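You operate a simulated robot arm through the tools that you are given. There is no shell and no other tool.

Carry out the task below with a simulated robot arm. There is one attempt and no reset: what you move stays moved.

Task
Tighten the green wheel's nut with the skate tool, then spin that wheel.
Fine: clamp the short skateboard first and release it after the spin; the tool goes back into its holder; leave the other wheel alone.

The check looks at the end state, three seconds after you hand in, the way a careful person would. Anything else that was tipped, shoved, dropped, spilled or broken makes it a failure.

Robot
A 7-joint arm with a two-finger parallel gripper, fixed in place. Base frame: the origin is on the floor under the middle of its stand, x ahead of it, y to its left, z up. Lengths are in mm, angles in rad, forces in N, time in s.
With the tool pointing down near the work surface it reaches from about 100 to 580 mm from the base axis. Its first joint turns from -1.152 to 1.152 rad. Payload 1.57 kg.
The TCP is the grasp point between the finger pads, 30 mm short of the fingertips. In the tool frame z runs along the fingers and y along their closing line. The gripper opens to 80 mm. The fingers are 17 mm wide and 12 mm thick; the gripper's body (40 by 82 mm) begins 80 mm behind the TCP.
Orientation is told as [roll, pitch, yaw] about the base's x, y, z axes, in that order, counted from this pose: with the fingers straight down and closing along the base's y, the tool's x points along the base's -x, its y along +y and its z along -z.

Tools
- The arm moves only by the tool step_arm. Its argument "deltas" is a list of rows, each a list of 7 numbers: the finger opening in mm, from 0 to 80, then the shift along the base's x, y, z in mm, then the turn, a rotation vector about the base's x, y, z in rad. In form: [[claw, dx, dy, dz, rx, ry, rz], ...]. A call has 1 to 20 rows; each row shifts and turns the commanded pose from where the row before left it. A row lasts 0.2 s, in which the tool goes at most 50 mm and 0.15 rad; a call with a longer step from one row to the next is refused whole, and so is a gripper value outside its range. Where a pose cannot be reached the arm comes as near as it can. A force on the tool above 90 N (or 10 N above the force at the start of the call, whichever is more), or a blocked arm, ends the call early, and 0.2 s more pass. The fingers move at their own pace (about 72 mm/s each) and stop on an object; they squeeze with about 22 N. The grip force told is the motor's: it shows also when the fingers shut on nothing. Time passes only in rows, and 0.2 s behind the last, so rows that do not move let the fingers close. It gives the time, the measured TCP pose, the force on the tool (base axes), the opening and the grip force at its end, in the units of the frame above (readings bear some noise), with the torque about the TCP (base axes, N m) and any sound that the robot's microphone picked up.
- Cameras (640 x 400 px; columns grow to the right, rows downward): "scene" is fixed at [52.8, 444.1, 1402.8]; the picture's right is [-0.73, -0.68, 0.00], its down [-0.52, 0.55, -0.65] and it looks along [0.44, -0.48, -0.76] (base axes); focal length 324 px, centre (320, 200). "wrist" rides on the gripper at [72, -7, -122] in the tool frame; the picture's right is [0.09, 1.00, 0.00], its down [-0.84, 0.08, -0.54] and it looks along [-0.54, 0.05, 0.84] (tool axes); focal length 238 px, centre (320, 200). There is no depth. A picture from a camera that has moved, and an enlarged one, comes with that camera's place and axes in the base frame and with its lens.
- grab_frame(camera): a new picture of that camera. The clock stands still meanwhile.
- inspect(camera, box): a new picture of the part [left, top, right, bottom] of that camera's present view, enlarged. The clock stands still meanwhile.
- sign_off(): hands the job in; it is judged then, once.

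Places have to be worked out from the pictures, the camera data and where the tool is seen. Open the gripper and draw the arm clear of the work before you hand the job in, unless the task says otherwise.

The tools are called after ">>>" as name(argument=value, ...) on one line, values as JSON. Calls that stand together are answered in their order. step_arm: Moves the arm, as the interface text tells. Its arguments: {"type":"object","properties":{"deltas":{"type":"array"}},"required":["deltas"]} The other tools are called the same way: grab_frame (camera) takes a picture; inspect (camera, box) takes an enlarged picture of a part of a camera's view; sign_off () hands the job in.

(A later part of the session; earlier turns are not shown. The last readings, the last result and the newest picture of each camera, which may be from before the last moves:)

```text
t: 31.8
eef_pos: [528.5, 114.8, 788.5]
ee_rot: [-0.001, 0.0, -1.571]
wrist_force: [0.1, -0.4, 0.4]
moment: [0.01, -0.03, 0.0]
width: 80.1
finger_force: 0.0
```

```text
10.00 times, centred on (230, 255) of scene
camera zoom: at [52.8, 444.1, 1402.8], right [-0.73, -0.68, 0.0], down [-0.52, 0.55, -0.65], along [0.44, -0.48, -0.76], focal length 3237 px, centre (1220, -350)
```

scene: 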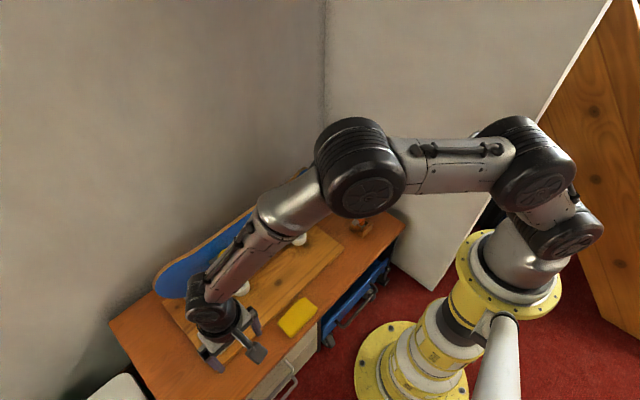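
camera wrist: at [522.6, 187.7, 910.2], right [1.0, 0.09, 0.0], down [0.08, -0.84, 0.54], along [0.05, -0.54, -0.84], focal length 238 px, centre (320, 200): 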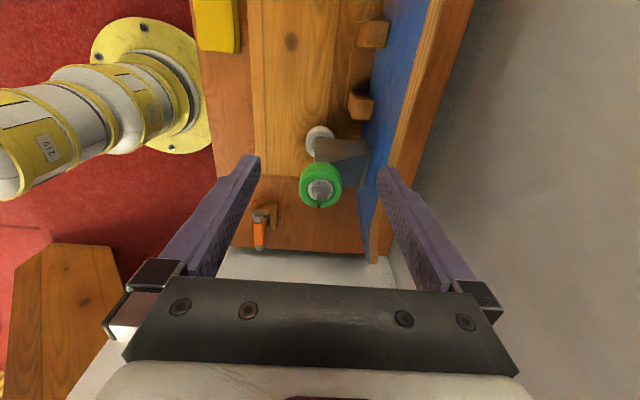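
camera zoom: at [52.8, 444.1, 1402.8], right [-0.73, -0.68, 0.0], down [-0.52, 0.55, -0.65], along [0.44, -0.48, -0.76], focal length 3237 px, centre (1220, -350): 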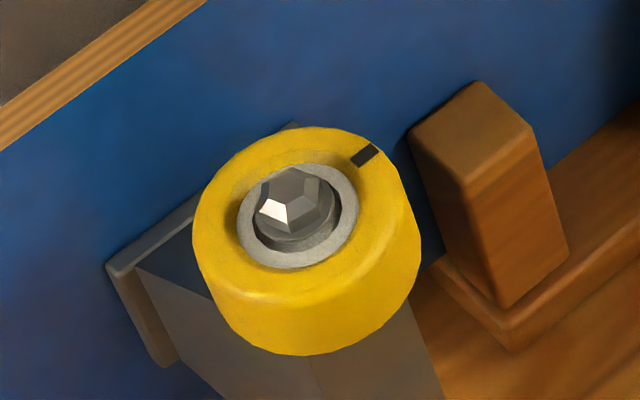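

The nut is a chamfered hex, about 16 mm across, on a washer; my estimate is (537, 35, ~653). For a self-calibrated measure I move the open gripper right over it, with the tips about 25 mm above the nut.

>>> step_arm(deltas=[[80, 3, -27, -15, 0, 0, 0], [80, 3, -26, -20, 0, 0, 0], [80, 2.5, -26, -20, 0, 0, 0], [80, 0, 0, -20, 0, 0, 0], [80, 0, 0, 0, 0, 0, 0]])

>>> grab_frame(camera="wrist")

>>> inspect(camera="wrist", box=[280, 120, 360, 200])

```text
t: 33.0
eef_pos: [539.2, 35.0, 713.4]
ee_rot: [-0.001, 0.001, -1.57]
wrist_force: [0.0, -0.9, 0.4]
moment: [0.0, 0.01, -0.02]
width: 80.1
finger_force: 0.0
```

```text
taken
camera wrist: at [531.2, 107.6, 835.0], right [1.0, 0.09, 0.0], down [0.08, -0.84, 0.54], along [0.05, -0.54, -0.84], focal length 238 px, centre (320, 200)
```

wrist: 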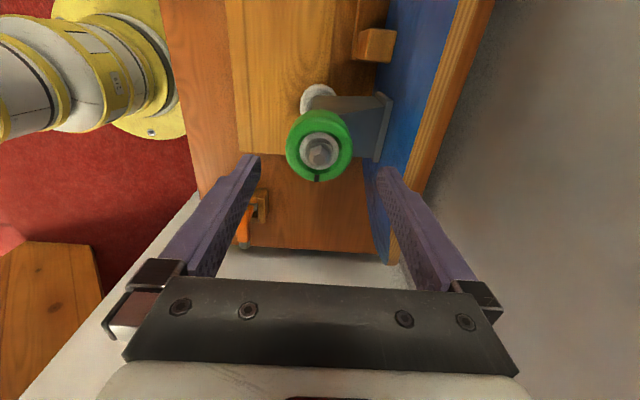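

```text
5.00 times, centred on (320, 160) of wrist
camera zoom: at [531.2, 107.6, 835.0], right [1.0, 0.09, 0.0], down [0.08, -0.84, 0.54], along [0.05, -0.54, -0.84], focal length 1192 px, centre (320, 400)
```

zoom: 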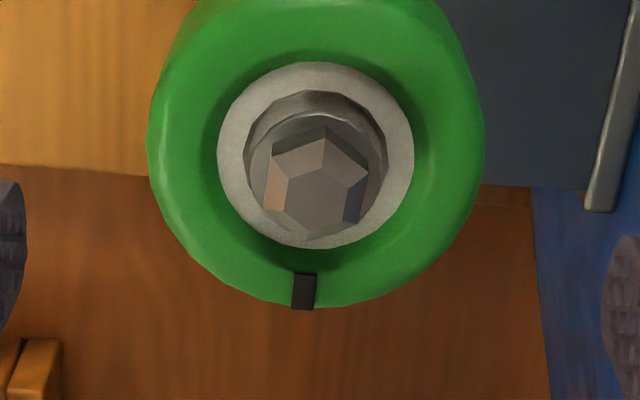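

From this side the nut lies within 1 mm of the TCP in x (nut x≈537.5). I rotate the gripper back to yaw 0 in place to measure y the same way.

>>> step_arm(deltas=[[80, 0, 0, 0, 0, 0, 0.1428], [80, 0, 0, 0, 0, 0, 0.1428], [80, 0, 0, 0, 0, 0, 0.1428], [80, 0, 0, 0, 0, 0, 0.1428], [80, 0, 0, 0, 0, 0, 0.1428], [80, 0, 0, 0, 0, 0, 0.1428], [80, 0, 0, 0, 0, 0, 0.1428], [80, 0, 0, 0, 0, 0, 0.1428], [80, 0, 0, 0, 0, 0, 0.1428], [80, 0, 0, 0, 0, 0, 0.1428], [80, 0, 0, 0, 0, 0, 0.1428], [80, 0, 0, 0, 0, 0, 0]])

>>> inspect(camera="wrist", box=[280, 120, 360, 200])

>>> grab_frame(camera="wrist")

```text
t: 35.6
eef_pos: [537.6, 35.6, 714.7]
ee_rot: [0.002, -0.002, 0.001]
wrist_force: [0.4, 0.2, -0.2]
moment: [0.0, 0.02, 0.02]
width: 80.2
finger_force: 0.0
```

```text
5.00 times, centred on (320, 160) of wrist
camera zoom: at [466.0, 29.1, 835.9], right [-0.09, 1.0, 0.0], down [0.84, 0.08, 0.54], along [0.54, 0.05, -0.84], focal length 1192 px, centre (320, 400)
```

zoom: 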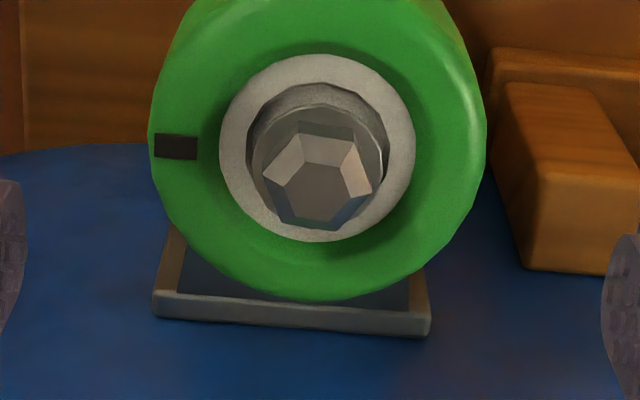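

```text
taken
camera wrist: at [466.0, 29.1, 835.9], right [-0.09, 1.0, 0.0], down [0.84, 0.08, 0.54], along [0.54, 0.05, -0.84], focal length 238 px, centre (320, 200)
```

wrist: 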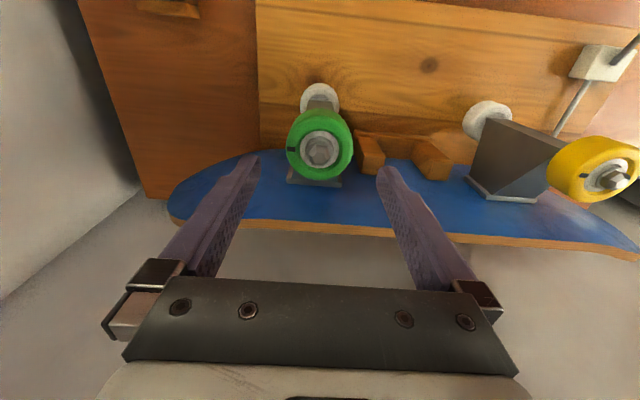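

The nut is at (537.9, 35.4) with its top at z≈665 and flats facing ±x, and the wheel mark points to -y. The tool's socket has its flats facing the same way. I now go back to the tool at yaw -90 and stop above it.

>>> step_arm(deltas=[[80, 0, 0, 40, 0, 0, 0], [80, 0, 0, 36, 0, 0, 0], [80, -10.7, -18.3, 0, 0, 0, -0.1428], [80, -10.7, -18.3, 0, 0, 0, -0.1428], [80, -10.7, -18.3, 0, 0, 0, -0.1428], [80, -10.7, -18.3, 0, 0, 0, -0.1428], [80, -10.7, -18.3, 0, 0, 0, -0.1428], [80, -10.7, -18.3, 0, 0, 0, -0.1428], [80, -10.7, -18.3, 0, 0, 0, -0.1428], [80, -10.7, -18.3, 0, 0, 0, -0.1428], [80, -10.7, -18.3, 0, 0, 0, -0.1428], [80, -10.7, -18.3, 0, 0, 0, -0.1428], [80, -10.7, -18.6, 0, 0, 0, -0.1428], [80, 0, 0, -45, 0, 0, 0], [80, 0, 0, -45, 0, 0, 0], [80, 0, 0, -45, 0, 0, 0], [80, 0, 0, -45, 0, 0, 0], [80, 0, 0, -30, 0, 0, 0]])

>>> grab_frame(camera="wrist")

>>> inspect(camera="wrist", box=[260, 100, 380, 240])

```text
t: 39.4
eef_pos: [421.0, -166.3, 580.2]
ee_rot: [0.001, 0.0, -1.572]
wrist_force: [0.2, 0.7, -0.5]
moment: [0.07, 0.03, -0.01]
width: 79.7
finger_force: 0.0
```

```text
taken
camera wrist: at [413.6, -94.2, 701.7], right [1.0, 0.09, 0.0], down [0.08, -0.84, 0.54], along [0.05, -0.54, -0.84], focal length 238 px, centre (320, 200)
```

wrist: 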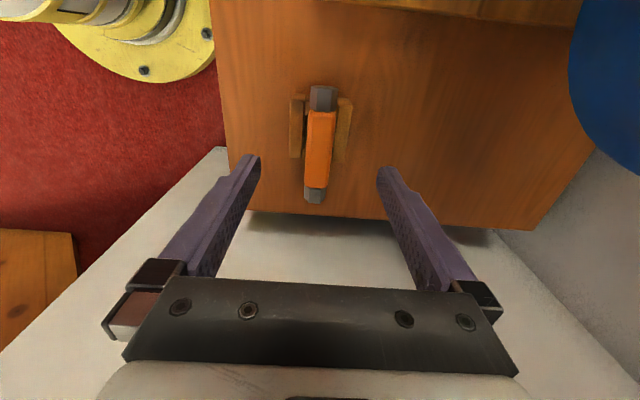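

```text
2.86 times, centred on (320, 170) of wrist
camera zoom: at [413.6, -94.2, 701.7], right [1.0, 0.09, 0.0], down [0.08, -0.84, 0.54], along [0.05, -0.54, -0.84], focal length 681 px, centre (320, 286)
```

zoom: 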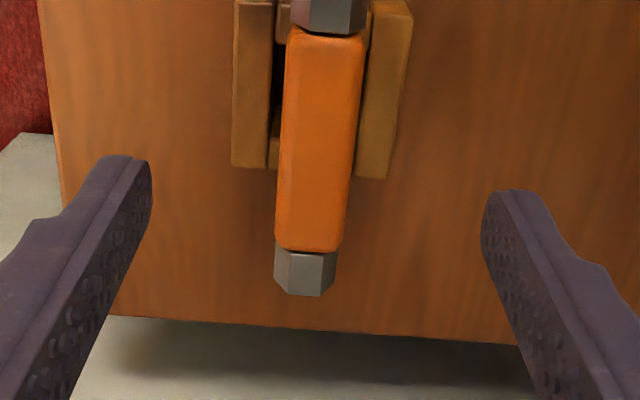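

The bar is centred between the fingers (y centre about -167, top z≈513). I descend so the TCP is at the bar's mid-height and close on it.

>>> step_arm(deltas=[[80, 0, -0.5, -30, 0, 0, 0], [80, 0, 0, -30, 0, 0, 0], [80, 0, 0, -16, 0, 0, 0], [80, 0, 0, 0, 0, 0, 0]])

>>> grab_frame(camera="wrist")

>>> inspect(camera="scene", box=[330, 175, 410, 245])

```text
t: 40.4
eef_pos: [421.0, -167.4, 504.6]
ee_rot: [0.001, 0.0, -1.571]
wrist_force: [0.4, 0.0, 0.6]
moment: [-0.02, 0.03, -0.04]
width: 80.0
finger_force: 0.1
```

```text
taken
camera wrist: at [413.6, -94.9, 625.7], right [1.0, 0.09, 0.0], down [0.08, -0.84, 0.54], along [0.05, -0.54, -0.84], focal length 238 px, centre (320, 200)
```

wrist: 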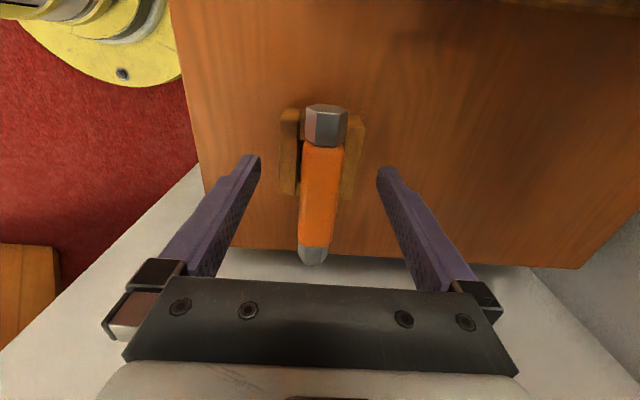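

```text
5.71 times, centred on (370, 210) of scene
camera zoom: at [52.8, 444.1, 1402.8], right [-0.73, -0.68, 0.0], down [-0.52, 0.55, -0.65], along [0.44, -0.48, -0.76], focal length 1850 px, centre (34, 143)
```

zoom: 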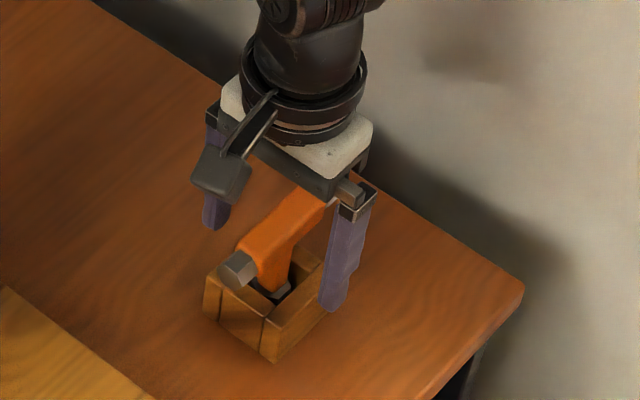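

The bar's middle is at the TCP's spot. I close the fingers on it.

>>> step_arm(deltas=[[10, 0, 0, 0, 0, 0, 0], [10, 0, 0, 0, 0, 0, 0], [10, 0, 0, 0, 0, 0, 0], [10, 0, 0, 0, 0, 0, 0]])

>>> inspect(camera="wrist", box=[260, 80, 380, 280])

>>> inspect(camera="scene", box=[330, 175, 410, 245])

```text
t: 41.4
eef_pos: [419.9, -166.1, 502.7]
ee_rot: [-0.001, -0.001, -1.571]
wrist_force: [-0.8, 0.1, -0.2]
moment: [0.01, 0.0, -0.01]
width: 21.7
finger_force: 22.5
```

```text
2.00 times, centred on (320, 180) of wrist
camera zoom: at [413.4, -94.8, 625.8], right [1.0, 0.09, 0.0], down [0.08, -0.84, 0.54], along [0.05, -0.54, -0.84], focal length 477 px, centre (320, 240)
```

zoom: 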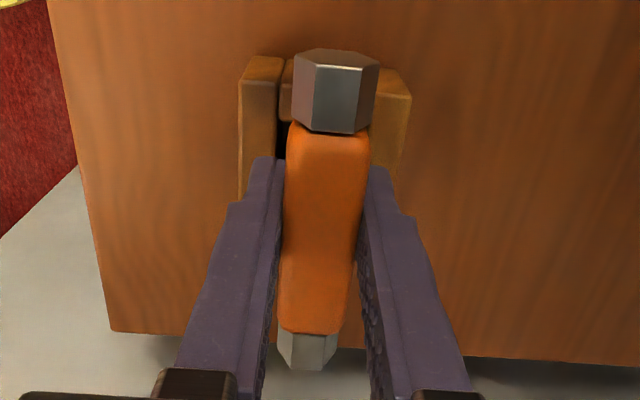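

```text
5.71 times, centred on (370, 210) of scene
camera zoom: at [52.8, 444.1, 1402.8], right [-0.73, -0.68, 0.0], down [-0.52, 0.55, -0.65], along [0.44, -0.48, -0.76], focal length 1850 px, centre (34, 143)
```

zoom: 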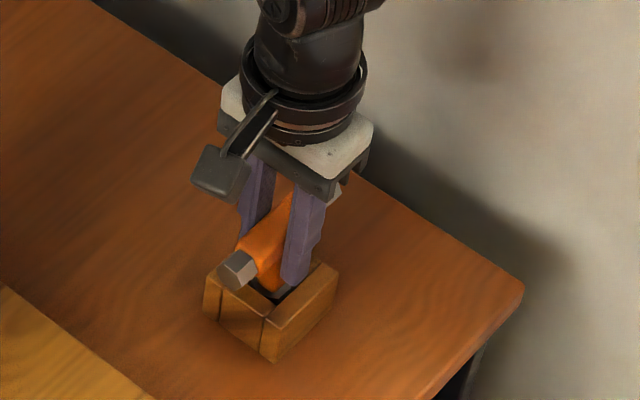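

Gripped at 21.7 mm with the TCP at about (420.6, -166.8, 503.8); I keep this as the holder pose. I lift straight up slowly.

>>> step_arm(deltas=[[10, 0, 0, 5, 0, 0, 0], [10, 0, 0, 15, 0, 0, 0], [10, 0, 0, 20, 0, 0, 0], [10, 0, 0, 30, 0, 0, 0], [10, 0, 0, 40, 0, 0, 0], [10, 0, 0, 30, 0, 0, 0]])

>>> grab_frame(camera="wrist")

>>> inspect(camera="scene", box=[310, 125, 410, 245])

```text
t: 42.8
eef_pos: [419.6, -166.8, 644.0]
ee_rot: [0.0, 0.002, -1.57]
wrist_force: [0.4, -0.2, -1.1]
moment: [0.02, 0.02, -0.01]
width: 21.7
finger_force: 22.0
```

```text
taken
camera wrist: at [412.7, -93.9, 766.1], right [1.0, 0.09, 0.0], down [0.08, -0.84, 0.54], along [0.05, -0.54, -0.84], focal length 238 px, centre (320, 200)
```

wrist: 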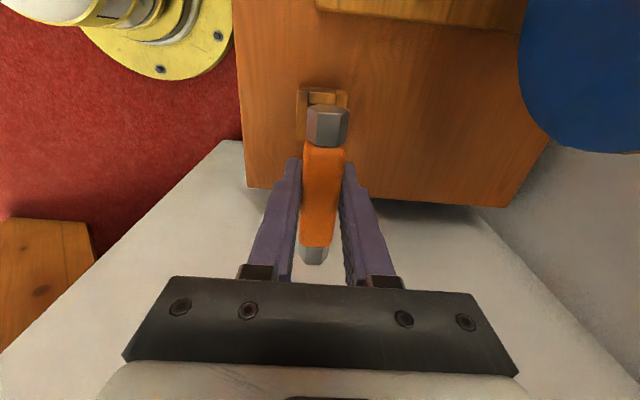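

```text
3.33 times, centred on (360, 185) of scene
camera zoom: at [52.8, 444.1, 1402.8], right [-0.73, -0.68, 0.0], down [-0.52, 0.55, -0.65], along [0.44, -0.48, -0.76], focal length 1079 px, centre (187, 250)
```

zoom: 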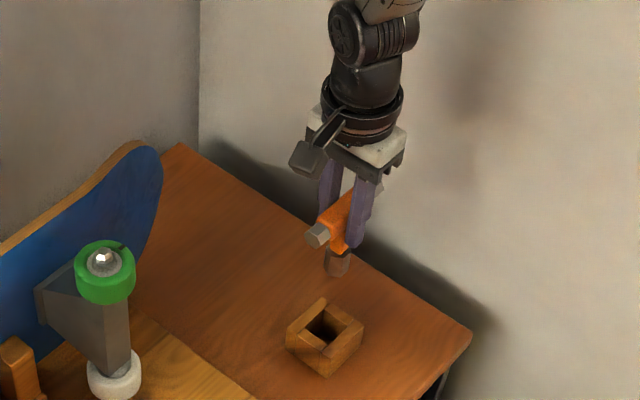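

The tool is out cleanly and the holder stayed put. I measure the stem length from the scene picture.

>>> inspect(camera="scene", box=[345, 170, 385, 220])

```text
8.00 times, centred on (365, 195) of scene
camera zoom: at [52.8, 444.1, 1402.8], right [-0.73, -0.68, 0.0], down [-0.52, 0.55, -0.65], along [0.44, -0.48, -0.76], focal length 2590 px, centre (-40, 240)
```

zoom: 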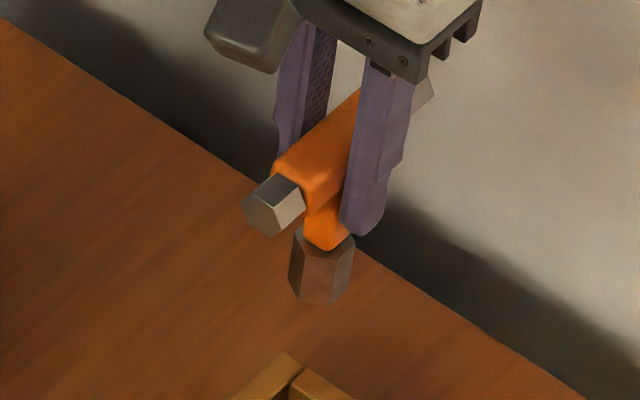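

The socket end hangs about 85–90 mm below the TCP. I rise and carry the tool over the green nut, turning the wrist from -90° to +90° (the T is symmetric) so that there is plenty of clockwise travel.

>>> step_arm(deltas=[[10, 0, 0, 48, 0, 0, 0], [10, 0, 0, 48, 0, 0, 0], [10, 0, 0, 50, 0, 0, 0], [10, 5.6, 9.61, 0, 0, 0, 0.1496], [10, 5.6, 9.61, 0, 0, 0, 0.1496], [10, 5.6, 9.61, 0, 0, 0, 0.1496], [10, 5.6, 9.61, 0, 0, 0, 0.1496], [10, 5.6, 9.61, 0, 0, 0, 0.1496], [10, 5.6, 9.61, 0, 0, 0, 0.1496], [10, 5.6, 9.61, 0, 0, 0, 0.1496], [10, 5.6, 9.61, 0, 0, 0, 0.1496], [10, 5.6, 9.61, 0, 0, 0, 0.1496], [10, 5.6, 9.61, 0, 0, 0, 0.1496], [10, 5.6, 9.61, 0, 0, 0, 0.1496], [10, 5.6, 9.61, 0, 0, 0, 0.1496], [10, 5.6, 9.61, 0, 0, 0, 0.1496], [10, 5.6, 9.61, 0, 0, 0, 0.1496], [10, 5.6, 9.61, 0, 0, 0, 0.1496], [10, 5.6, 9.61, 0, 0, 0, 0.1496], [10, 5.6, 9.61, 0, 0, 0, 0.1496]])

>>> step_arm(deltas=[[10, 5.6, 9.61, 0, 0, 0, 0.1496], [10, 5.6, 9.61, 0, 0, 0, 0.1496], [10, 5.6, 9.61, 0, 0, 0, 0.1496], [10, 5.6, 9.61, 0, 0, 0, 0.1496], [10, 0, 0, 0, 0, 0, 0]])

>>> grab_frame(camera="wrist")

>>> grab_frame(camera="scene")

```text
t: 47.0
eef_pos: [516.5, -3.0, 790.1]
ee_rot: [0.001, 0.0, 0.975]
wrist_force: [0.7, 0.1, -0.6]
moment: [0.0, 0.01, 0.0]
width: 21.6
finger_force: 22.0
```

```text
t: 48.2
eef_pos: [538.0, 35.1, 790.1]
ee_rot: [0.0, 0.0, 1.572]
wrist_force: [0.0, 0.5, -1.8]
moment: [-0.03, -0.01, 0.05]
width: 21.9
finger_force: 22.6
```

```text
taken
camera wrist: at [544.9, -36.2, 911.8], right [-1.0, -0.09, 0.0], down [-0.08, 0.84, 0.54], along [-0.05, 0.54, -0.84], focal length 238 px, centre (320, 200)
```

wrist: 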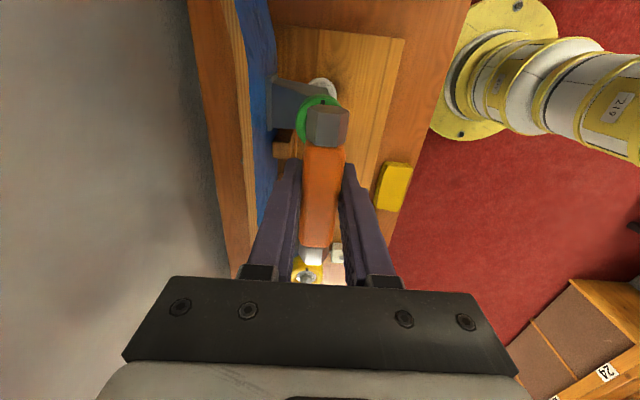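

```text
taken
```

scene: 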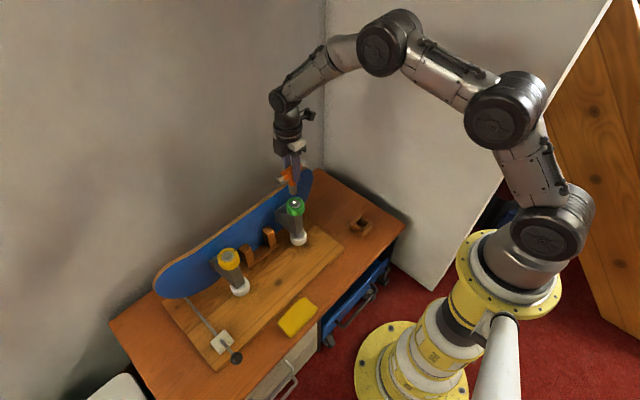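

The tool hangs over the green wheel. The bar hides the nut in the wrist view, so I check with the scene camera.

>>> inspect(camera="scene", box=[265, 150, 325, 230])

>>> inspect(camera="wrist", box=[260, 60, 380, 180])

```text
5.00 times, centred on (295, 190) of scene
camera zoom: at [52.8, 444.1, 1402.8], right [-0.73, -0.68, 0.0], down [-0.52, 0.55, -0.65], along [0.44, -0.48, -0.76], focal length 1619 px, centre (445, 250)
```

zoom: 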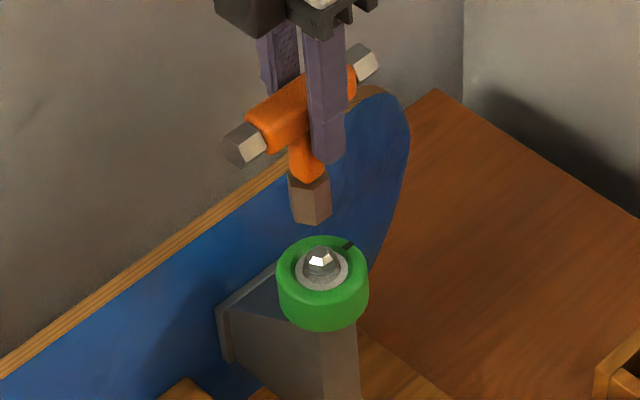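

```text
3.33 times, centred on (320, 120) of wrist
camera zoom: at [544.9, -36.2, 911.8], right [-1.0, -0.09, 0.0], down [-0.08, 0.84, 0.54], along [-0.05, 0.54, -0.84], focal length 794 px, centre (320, 467)
```

zoom: 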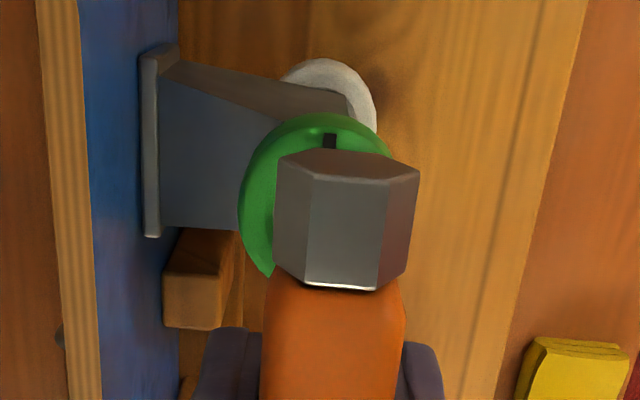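

>>> inspect(camera="scene", box=[282, 175, 307, 220])

```text
8.89 times, centred on (294, 198) of scene
camera zoom: at [52.8, 444.1, 1402.8], right [-0.73, -0.68, 0.0], down [-0.52, 0.55, -0.65], along [0.44, -0.48, -0.76], focal length 2878 px, centre (547, 222)
```

zoom: 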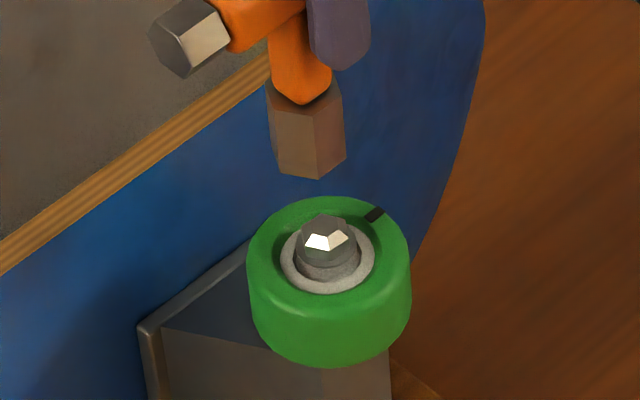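

The socket rim is at z≈704, about 39 mm above the nut, and may be off by 1–2 mm along the camera's left. I go down to about a 10 mm gap to judge it more exactly.

>>> step_arm(deltas=[[10, 0, 0, -15, 0, 0, 0], [10, 0, 0, -13, 0, 0, 0], [10, 0, 0, 0, 0, 0, 0]])

>>> inspect(camera="scene", box=[284, 185, 308, 217])

>>> inspect(camera="wrist", box=[260, 60, 380, 180])

```text
t: 49.0
eef_pos: [537.8, 34.8, 762.4]
ee_rot: [0.0, 0.0, 1.571]
wrist_force: [1.0, 0.2, -1.3]
moment: [0.04, -0.06, 0.0]
width: 21.7
finger_force: 21.9
```

```text
12.50 times, centred on (296, 201) of scene
camera zoom: at [52.8, 444.1, 1402.8], right [-0.73, -0.68, 0.0], down [-0.52, 0.55, -0.65], along [0.44, -0.48, -0.76], focal length 4046 px, centre (620, 188)
```

zoom: 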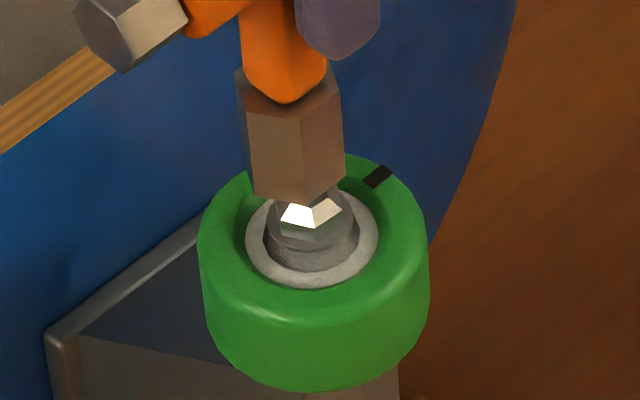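

```text
3.33 times, centred on (320, 120) of wrist
camera zoom: at [544.5, -36.6, 884.0], right [-1.0, -0.09, 0.0], down [-0.08, 0.84, 0.54], along [-0.05, 0.54, -0.84], focal length 794 px, centre (320, 467)
```

zoom: 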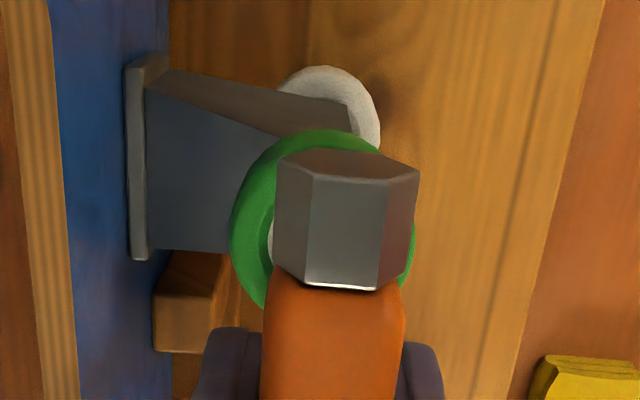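

The wheel centre in the wrist view agrees in x within 0.5 mm; the scene view shows the socket about 1.4 mm off along its left, so mostly +y. I shift by (-0.3, -1.6) and check again.

>>> step_arm(deltas=[[10, -0.3, -1.6, 0, 0, 0, 0], [10, 0, 0, -3, 0, 0, 0], [10, 0, 0, 0, 0, 0, 0]])

>>> inspect(camera="scene", box=[284, 185, 308, 217])

```text
t: 49.8
eef_pos: [537.5, 31.8, 758.4]
ee_rot: [0.0, 0.001, 1.572]
wrist_force: [-0.3, -0.2, -1.9]
moment: [-0.05, -0.01, 0.01]
width: 22.0
finger_force: 21.7
```

```text
12.50 times, centred on (296, 201) of scene
camera zoom: at [52.8, 444.1, 1402.8], right [-0.73, -0.68, 0.0], down [-0.52, 0.55, -0.65], along [0.44, -0.48, -0.76], focal length 4046 px, centre (620, 188)
```

zoom: 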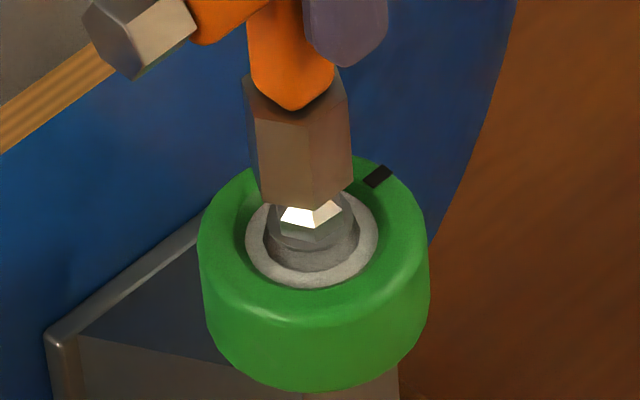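

Now the socket is in line with the nut. I descend in small steps and watch the force.

>>> step_arm(deltas=[[10, 0, 0, -2, 0, 0, 0], [10, 0, 0, -2, 0, 0, 0]])

>>> step_arm(deltas=[[10, 0, 0, -2, 0, 0, 0], [10, 0, 0, -2, 0, 0, 0]])

>>> step_arm(deltas=[[10, 0, 0, -2, 0, 0, 0]])

>>> inspect(camera="scene", box=[284, 185, 308, 217])

```text
t: 50.4
eef_pos: [537.1, 33.3, 755.0]
ee_rot: [0.0, 0.001, 1.571]
wrist_force: [-1.1, -0.1, -1.4]
moment: [0.0, -0.03, 0.01]
width: 21.6
finger_force: 22.2
```

```text
t: 51.0
eef_pos: [538.5, 34.5, 750.9]
ee_rot: [0.001, -0.001, 1.572]
wrist_force: [-0.5, 0.0, -1.4]
moment: [0.0, -0.01, -0.01]
width: 21.7
finger_force: 21.8
```

```text
t: 51.4
eef_pos: [538.1, 32.6, 748.7]
ee_rot: [0.001, 0.0, 1.569]
wrist_force: [0.0, -0.2, -1.6]
moment: [0.0, 0.0, -0.02]
width: 21.7
finger_force: 21.8
```

```text
12.50 times, centred on (296, 201) of scene
camera zoom: at [52.8, 444.1, 1402.8], right [-0.73, -0.68, 0.0], down [-0.52, 0.55, -0.65], along [0.44, -0.48, -0.76], focal length 4046 px, centre (620, 188)
```

zoom: 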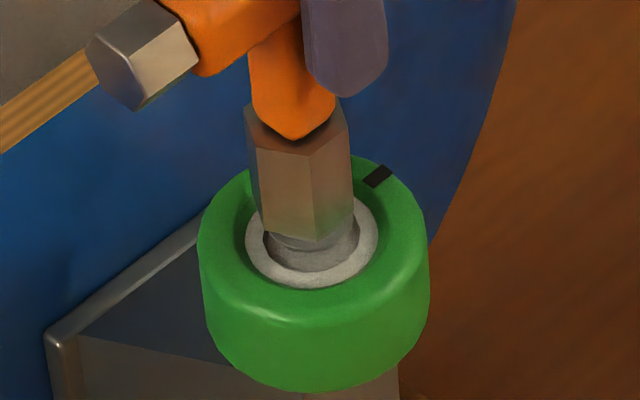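

The socket is going over the nut without force. I continue down gently until it seats.

>>> step_arm(deltas=[[10, 0, 0, -2, 0, 0, 0], [10, 0, 0, -1.5, 0, 0, 0]])

>>> step_arm(deltas=[[10, 0, 0, -1.5, 0, 0, 0], [10, 0, 0, -1.5, 0, 0, 0]])

>>> inspect(camera="scene", box=[284, 185, 308, 217])

```text
t: 52.0
eef_pos: [537.8, 33.7, 746.5]
ee_rot: [-0.002, 0.0, 1.57]
wrist_force: [-2.3, -5.5, 10.3]
moment: [-0.5, 0.26, -0.02]
width: 22.0
finger_force: 22.5
```

```text
t: 52.6
eef_pos: [537.9, 33.1, 742.1]
ee_rot: [0.001, 0.0, 1.571]
wrist_force: [1.8, -4.7, 0.1]
moment: [-0.41, -0.11, -0.04]
width: 21.5
finger_force: 21.7
```

```text
12.50 times, centred on (296, 201) of scene
camera zoom: at [52.8, 444.0, 1402.9], right [-0.73, -0.68, 0.0], down [-0.52, 0.55, -0.65], along [0.44, -0.48, -0.76], focal length 4046 px, centre (620, 188)
```

zoom: 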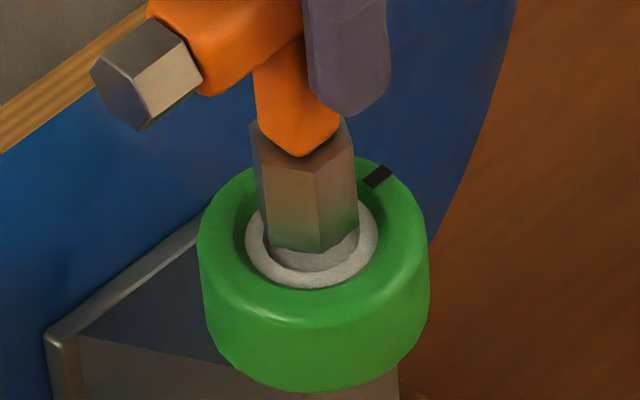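

It clicked over the nut's chamfer with a small side force of -4.7 N in y. I ease y by -0.8 and continue down to seat.

>>> step_arm(deltas=[[10, 0.3, -0.8, 0, 0, 0, 0], [10, 0, 0, -1.5, 0, 0, 0], [10, 0, 0, -1.5, 0, 0, 0]])

>>> step_arm(deltas=[[10, 0, 0, -1.5, 0, 0, 0], [10, 0, 0, -1.5, 0, 0, 0]])

```text
t: 53.4
eef_pos: [538.7, 32.8, 740.6]
ee_rot: [0.0, 0.0, 1.568]
wrist_force: [-5.6, 0.5, 14.9]
moment: [0.16, 0.34, 0.02]
width: 21.9
finger_force: 21.9
```

```text
t: 54.0
eef_pos: [538.0, 32.3, 738.7]
ee_rot: [-0.002, 0.001, 1.573]
wrist_force: [-6.9, -0.9, 21.4]
moment: [0.0, 0.27, 0.06]
width: 21.9
finger_force: 22.0
```

The upward force is rising (21 N) at z≈739, so it is bottoming out. I look at the seat.

>>> inspect(camera="scene", box=[284, 185, 308, 217])

>>> grab_frame(camera="wrist")

```text
12.50 times, centred on (296, 201) of scene
camera zoom: at [52.3, 444.0, 1402.9], right [-0.73, -0.68, 0.0], down [-0.52, 0.55, -0.65], along [0.44, -0.48, -0.76], focal length 4046 px, centre (620, 188)
```

zoom: 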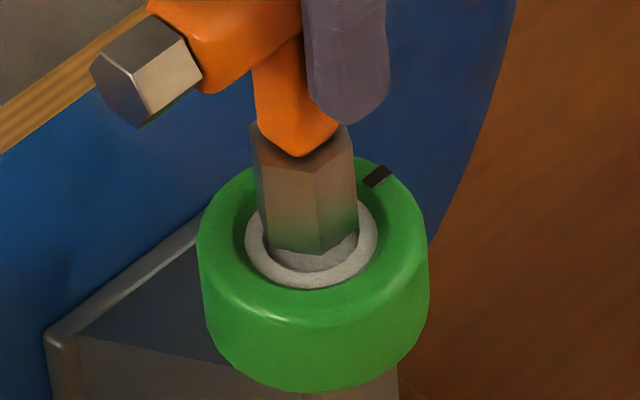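

```text
taken
camera wrist: at [544.7, -39.2, 859.8], right [-1.0, -0.09, 0.0], down [-0.08, 0.84, 0.54], along [-0.05, 0.54, -0.84], focal length 238 px, centre (320, 200)
```

wrist: 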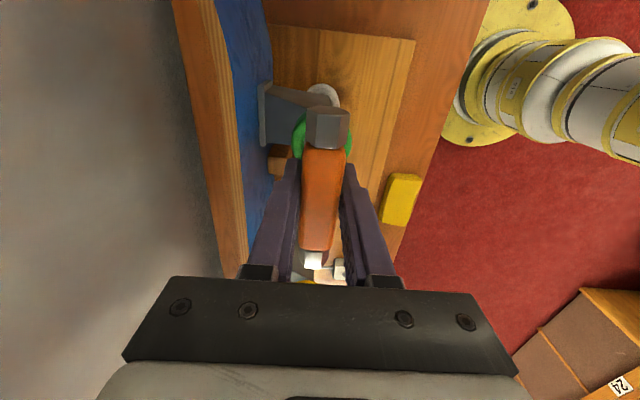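

The socket has stopped at the hub and the fingers slid slightly down the bar: the nut is fully in the socket. I relax the downward push a little and start turning clockwise (negative about z).

>>> step_arm(deltas=[[10, 0, 0, 2, 0, 0, 0], [10, 0, 0, 0, 0, 0, -0.08], [10, 0, 0, 0, 0, 0, -0.08]])

>>> step_arm(deltas=[[10, 0, 0, 0, 0, 0, -0.08], [10, 0, 0, 0, 0, 0, -0.08]])

>>> inspect(camera="scene", box=[284, 185, 308, 217])

```text
t: 54.8
eef_pos: [538.3, 32.3, 738.1]
ee_rot: [-0.002, -0.001, 1.41]
wrist_force: [-0.4, -0.2, 6.5]
moment: [-0.02, -0.05, 0.06]
width: 21.5
finger_force: 22.0
```

```text
t: 55.4
eef_pos: [536.4, 32.4, 737.8]
ee_rot: [0.002, 0.001, 1.252]
wrist_force: [-1.6, -2.2, 4.6]
moment: [-0.14, 0.14, 0.06]
width: 21.5
finger_force: 21.7
```

```text
12.50 times, centred on (296, 201) of scene
camera zoom: at [52.7, 444.0, 1402.8], right [-0.73, -0.68, 0.0], down [-0.52, 0.55, -0.65], along [0.44, -0.48, -0.76], focal length 4046 px, centre (620, 188)
```

zoom: 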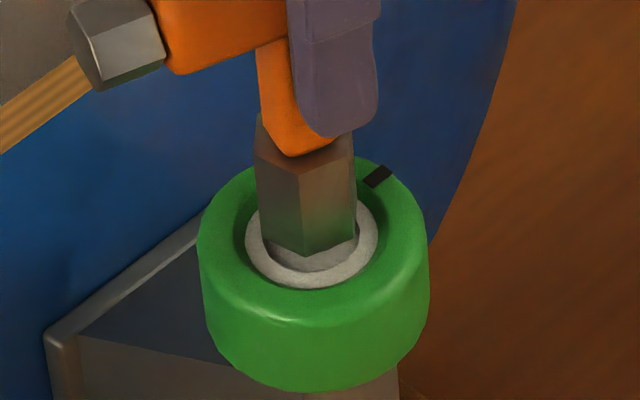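

It turns with a small torque of 0.06 N·m. I continue clockwise, watching for the torque to rise.

>>> step_arm(deltas=[[10, 0, 0, 0, 0, 0, -0.1], [10, 0, 0, 0, 0, 0, -0.1], [10, 0, 0, 0, 0, 0, -0.1]])

>>> step_arm(deltas=[[10, 0, 0, 0, 0, 0, -0.1], [10, 0, 0, 0, 0, 0, -0.1], [10, 0, 0, 0, 0, 0, -0.1]])

```text
t: 56.2
eef_pos: [536.2, 31.9, 736.8]
ee_rot: [0.002, 0.005, 0.95]
wrist_force: [-6.3, -2.9, 2.1]
moment: [-0.23, 0.43, 0.08]
width: 21.5
finger_force: 21.8
```

```text
t: 57.0
eef_pos: [536.7, 32.3, 737.3]
ee_rot: [0.002, 0.001, 0.648]
wrist_force: [-9.2, -1.1, -1.6]
moment: [-0.1, 0.59, 0.07]
width: 21.5
finger_force: 21.6
```

The torque stays low, but a side force of -9 N in x shows that the tool axis is about 2.4 mm off the TCP along the bar. I shift by (-1.9, +1.3) and will follow this small circle as I turn on.

>>> step_arm(deltas=[[10, -1, 0.7, 0, 0, 0, 0], [10, -0.9, 0.6, -0.5, 0, 0, 0], [10, 0, 0, 0, 0, 0, 0]])

>>> inspect(camera="scene", box=[276, 170, 310, 217])

```text
t: 57.8
eef_pos: [535.5, 33.4, 738.5]
ee_rot: [0.0, 0.0, 0.652]
wrist_force: [-5.2, -4.1, -3.8]
moment: [-0.36, 0.35, 0.02]
width: 21.5
finger_force: 22.2
```

```text
8.51 times, centred on (293, 194) of scene
camera zoom: at [52.8, 444.0, 1402.8], right [-0.73, -0.68, 0.0], down [-0.52, 0.55, -0.65], along [0.44, -0.48, -0.76], focal length 2755 px, centre (550, 255)
```

zoom: 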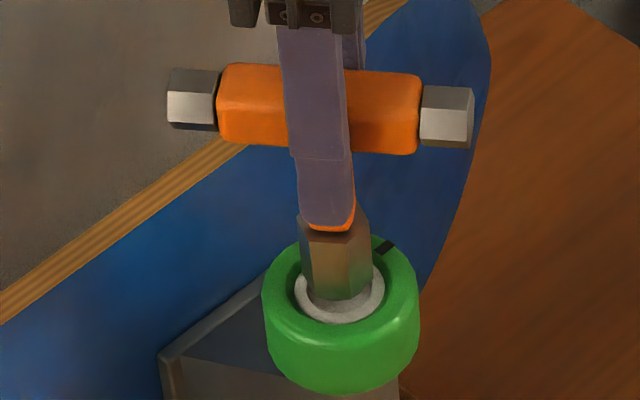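

The residual force is along the bar, so the tool is tilted by ~3 mm at the socket within the grip. I follow the corresponding circle and keep turning clockwise.

>>> step_arm(deltas=[[10, -0.5, 0.2, 0, 0, 0, -0.1], [10, -0.3, 0.2, 0, 0, 0, -0.1], [10, -0.3, 0.2, 0, 0, 0, -0.1]])

>>> step_arm(deltas=[[10, -0.1, 0.3, 0, 0, 0, -0.1], [10, -0.1, 0.3, 0, 0, 0, -0.1], [10, 0, 0.3, 0, 0, 0, -0.1]])

```text
t: 58.6
eef_pos: [535.4, 35.1, 738.1]
ee_rot: [-0.001, -0.001, 0.35]
wrist_force: [1.3, -1.5, -7.9]
moment: [-0.18, -0.06, 0.04]
width: 21.5
finger_force: 22.1
```

```text
t: 59.4
eef_pos: [535.4, 34.6, 738.4]
ee_rot: [0.001, -0.001, 0.049]
wrist_force: [4.2, -3.0, -8.7]
moment: [-0.16, -0.38, 0.06]
width: 21.6
finger_force: 22.2
```

The force is now pulling down (-8.7 N): the nut is screwing down, as it should. I lower the TCP by 1.5 mm, ease the side force and go on.

>>> step_arm(deltas=[[10, 0.6, -0.4, -1, 0, 0, 0], [10, 0, 0, -0.7, 0, 0, -0.1], [10, 0.1, 0.2, -0.2, 0, 0, -0.1], [10, 0.1, 0.2, -0.2, 0, 0, -0.1]])

>>> step_arm(deltas=[[10, 0.1, 0.2, -0.2, 0, 0, -0.1], [10, 0.1, 0.2, -0.2, 0, 0, -0.1], [10, 0.1, 0.2, -0.2, 0, 0, -0.1]])

>>> inspect(camera="scene", box=[276, 170, 310, 217])

```text
t: 60.4
eef_pos: [535.9, 36.6, 736.1]
ee_rot: [-0.001, 0.0, -0.252]
wrist_force: [-0.7, 0.6, 4.0]
moment: [0.03, -0.01, 0.03]
width: 21.7
finger_force: 21.7
```

```text
t: 61.2
eef_pos: [535.7, 36.0, 735.6]
ee_rot: [0.001, -0.002, -0.551]
wrist_force: [-1.7, 2.7, 9.3]
moment: [0.03, 0.11, 0.05]
width: 21.9
finger_force: 22.1
```

```text
8.51 times, centred on (293, 194) of scene
camera zoom: at [52.6, 444.1, 1402.8], right [-0.73, -0.68, 0.0], down [-0.52, 0.55, -0.65], along [0.44, -0.48, -0.76], focal length 2755 px, centre (550, 255)
```

zoom: 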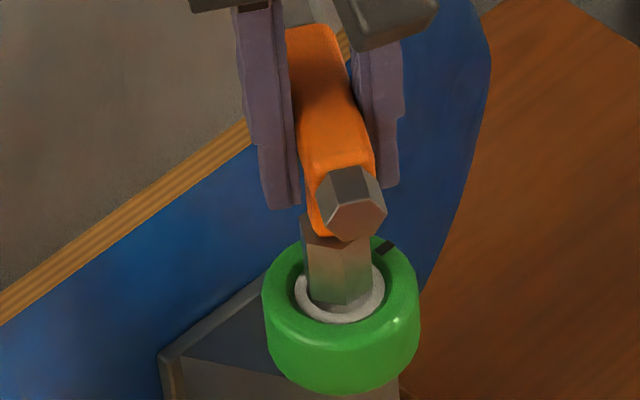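

Already 2.1 rad turned with low torque and small forces. I continue clockwise.

>>> step_arm(deltas=[[10, 0.2, 0.2, 0, 0, 0, -0.1], [10, 0.2, 0.2, 0, 0, 0, -0.1], [10, 0.2, 0.2, 0, 0, 0, -0.1]])

>>> step_arm(deltas=[[10, 0.2, 0.1, 0, 0, 0, -0.1], [10, 0.2, 0.1, 0, 0, 0, -0.1], [10, 0.2, 0.1, 0, 0, 0, -0.1]])

>>> step_arm(deltas=[[10, 0.2, 0.1, 0, 0, 0, -0.1], [10, 0.2, 0.1, 0, 0, 0, -0.1], [10, 0.2, 0, 0, 0, 0, -0.1], [10, 0.1, 0, 0, 0, 0, -0.1]])

```text
t: 62.0
eef_pos: [536.0, 36.6, 735.3]
ee_rot: [0.001, 0.001, -0.852]
wrist_force: [-1.8, -1.5, 8.3]
moment: [-0.1, 0.04, 0.05]
width: 21.5
finger_force: 21.6
```

```text
t: 62.8
eef_pos: [535.5, 35.9, 733.9]
ee_rot: [-0.002, 0.001, -1.151]
wrist_force: [-1.2, -2.1, 3.3]
moment: [-0.18, 0.02, 0.55]
width: 25.8
finger_force: 22.2
```

```text
t: 63.8
eef_pos: [537.0, 36.6, 734.4]
ee_rot: [-0.001, -0.001, -1.551]
wrist_force: [-3.0, -4.1, -0.9]
moment: [-0.26, 0.06, 0.95]
width: 35.5
finger_force: 22.2
```

The torque jumped to 0.95 N·m and the fingers are being pried open by the bar: the nut has become tight after about 2.5 rad. I look.

>>> inspect(camera="scene", box=[276, 170, 310, 217])

>>> grab_frame(camera="wrist")

```text
8.51 times, centred on (293, 194) of scene
camera zoom: at [52.7, 444.0, 1402.8], right [-0.73, -0.68, 0.0], down [-0.52, 0.55, -0.65], along [0.44, -0.48, -0.76], focal length 2755 px, centre (550, 255)
```

zoom: 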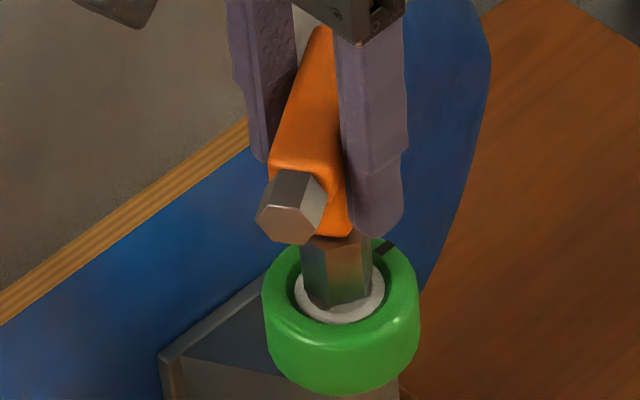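

```text
taken
camera wrist: at [528.9, 109.0, 856.4], right [0.99, 0.11, 0.0], down [0.1, -0.83, 0.54], along [0.06, -0.54, -0.84], focal length 238 px, centre (320, 200)
```

wrist: 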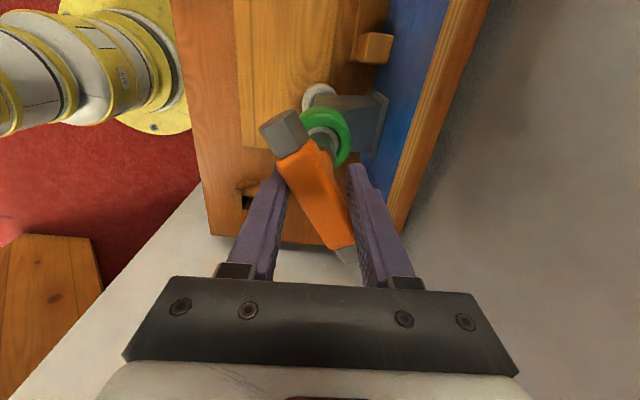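

The bar turned about 0.55 rad within the fingers while the nut held firm at 0.95 N·m — it is tight. I open the fingers so as not to back it off; the tool stays standing on the nut.

>>> step_arm(deltas=[[50, 0, 0, 0, 0, 0, 0], [60, 0, 0, 0, 0, 0, 0], [60, 0, 0, 0, 0, 0, 0]])

>>> grab_frame(camera="wrist")

>>> inspect(camera="scene", box=[276, 170, 310, 217])

```text
t: 64.6
eef_pos: [537.6, 37.3, 735.5]
ee_rot: [-0.001, -0.001, -1.551]
wrist_force: [-0.3, 0.2, 0.1]
moment: [0.03, 0.03, -0.01]
width: 60.2
finger_force: 0.1
```

```text
taken
camera wrist: at [529.3, 109.2, 857.0], right [0.99, 0.11, 0.0], down [0.1, -0.84, 0.54], along [0.06, -0.54, -0.84], focal length 238 px, centre (320, 200)
```

wrist: 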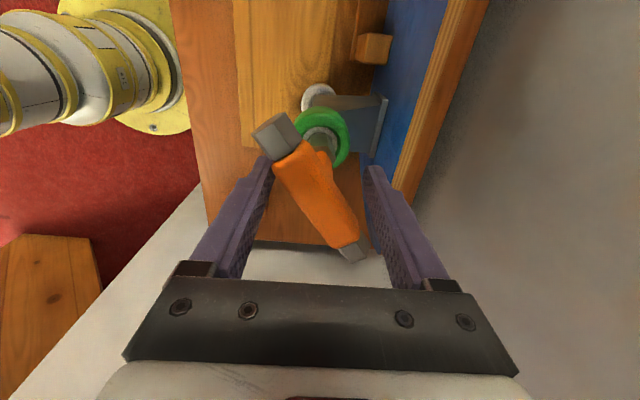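

```text
8.51 times, centred on (293, 194) of scene
camera zoom: at [52.8, 444.1, 1402.8], right [-0.73, -0.68, 0.0], down [-0.52, 0.55, -0.65], along [0.44, -0.48, -0.76], focal length 2755 px, centre (550, 255)
```

zoom: 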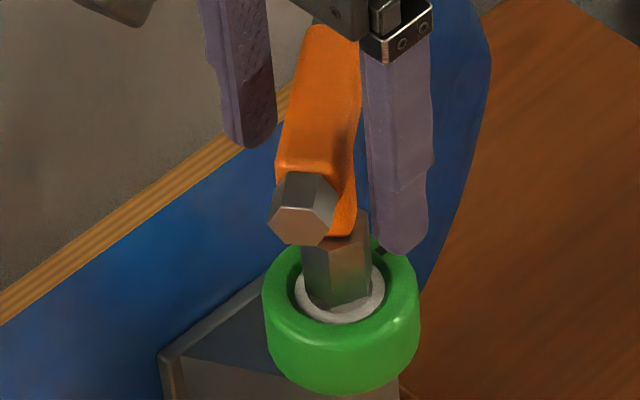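

The tool stands upright on the nut with its bar at an angle of about -0.96 rad, centred near (536.6, 35). I turn the open gripper to match, centre it and look before re-gripping.

>>> step_arm(deltas=[[60, -0.3, -0.6, 0.6, 0, 0, 0.145], [60, -0.3, -0.6, 0.6, 0, 0, 0.145], [60, -0.3, -0.5, 0.6, 0, 0, 0.145], [60, 0, -0.5, 0.6, 0, 0, 0.145], [60, 0, 0, 0, 0, 0, 0]])

>>> grab_frame(camera="wrist")

>>> inspect(camera="wrist", box=[240, 80, 400, 280])

```text
t: 65.8
eef_pos: [536.0, 35.4, 738.0]
ee_rot: [0.001, 0.0, -0.966]
wrist_force: [-0.5, 0.0, -0.6]
moment: [0.02, -0.02, 0.02]
width: 60.0
finger_force: 0.1
```

```text
taken
camera wrist: at [490.2, 90.6, 859.2], right [0.77, 0.64, 0.0], down [0.54, -0.65, 0.54], along [0.35, -0.42, -0.84], focal length 238 px, centre (320, 200)
```

wrist: 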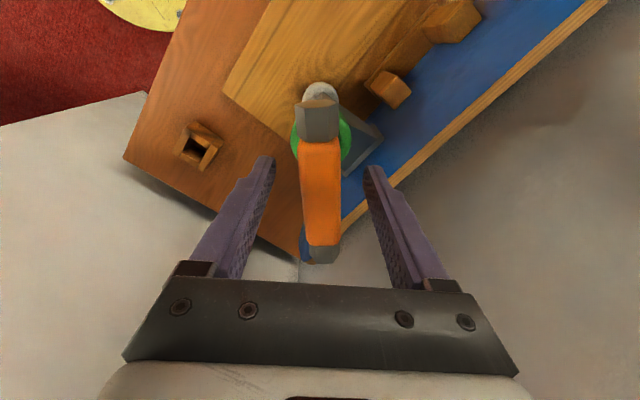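

```text
2.00 times, centred on (320, 180) of wrist
camera zoom: at [490.2, 90.6, 859.2], right [0.77, 0.64, 0.0], down [0.54, -0.65, 0.54], along [0.35, -0.42, -0.84], focal length 477 px, centre (320, 240)
```

zoom: 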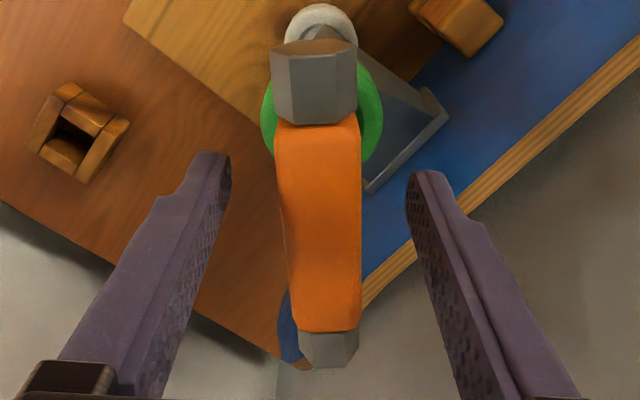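

The bar is rotated about +0.12 rad relative to the fingers (socket play). I turn the gripper +0.08 so closing can only press in the tightening direction, then grip.

>>> step_arm(deltas=[[60, 0, 0, 0, 0, 0, 0.08], [10, 0, 0, 0, 0, 0, 0], [10, 0, 0, 0, 0, 0, 0], [10, 0, 0, 0, 0, 0, 0], [10, 0, 0, 0, 0, 0, 0]])

>>> inspect(camera="wrist", box=[240, 80, 400, 280])

```text
t: 67.0
eef_pos: [536.2, 35.4, 736.7]
ee_rot: [-0.001, -0.001, -0.888]
wrist_force: [2.0, -0.6, 0.2]
moment: [0.0, -0.09, 0.16]
width: 22.2
finger_force: 21.9
```

```text
2.00 times, centred on (320, 180) of wrist
camera zoom: at [486.2, 86.9, 859.1], right [0.71, 0.7, 0.0], down [0.59, -0.6, 0.54], along [0.38, -0.39, -0.84], focal length 477 px, centre (320, 240)
```

zoom: 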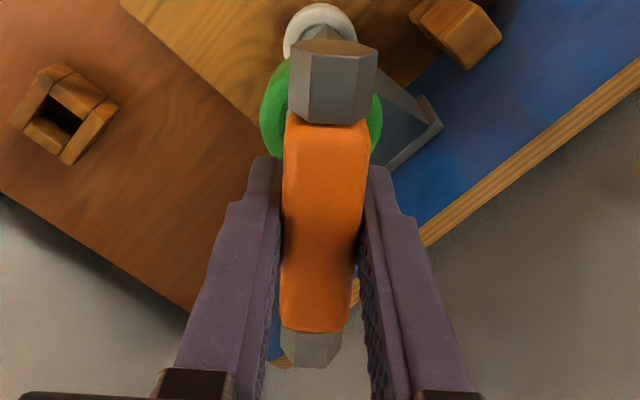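

Re-gripped squarely, with 0.16 N·m of reaction already. I give one more clockwise nudge to confirm tightness.

>>> step_arm(deltas=[[10, 0, 0, 0, 0, 0, -0.1], [10, 0, 0, 0, 0, 0, -0.1], [10, 0, 0, 0, 0, 0, 0]])

```text
t: 67.8
eef_pos: [535.7, 34.7, 737.4]
ee_rot: [-0.001, -0.001, -1.092]
wrist_force: [2.1, 2.8, 0.5]
moment: [0.19, -0.06, 0.45]
width: 24.7
finger_force: 22.2
```

It is firm (0.45 N·m for 0.2 rad, with the fingers prying again). I turn back to the neutral angle and lift the socket straight off.

>>> step_arm(deltas=[[10, 0, 0, 0, 0, 0, 0.1], [10, 0, 0, 0, 0, 0, 0.1], [10, 0, 0, 0, 0, 0, 0]])

>>> step_arm(deltas=[[10, 0, 0, 3, 0, 0, 0], [10, 0, 0, 4, 0, 0, 0], [10, 0, 0, 5, 0, 0, 0]])

```text
t: 68.6
eef_pos: [536.5, 36.2, 738.6]
ee_rot: [-0.001, -0.001, -0.889]
wrist_force: [3.3, -0.8, -2.0]
moment: [-0.07, -0.31, 0.24]
width: 21.7
finger_force: 22.2
```

```text
t: 69.4
eef_pos: [534.5, 35.3, 747.7]
ee_rot: [-0.006, 0.005, -0.887]
wrist_force: [2.8, 6.7, -19.8]
moment: [0.41, -0.21, 0.26]
width: 22.5
finger_force: 21.8
```

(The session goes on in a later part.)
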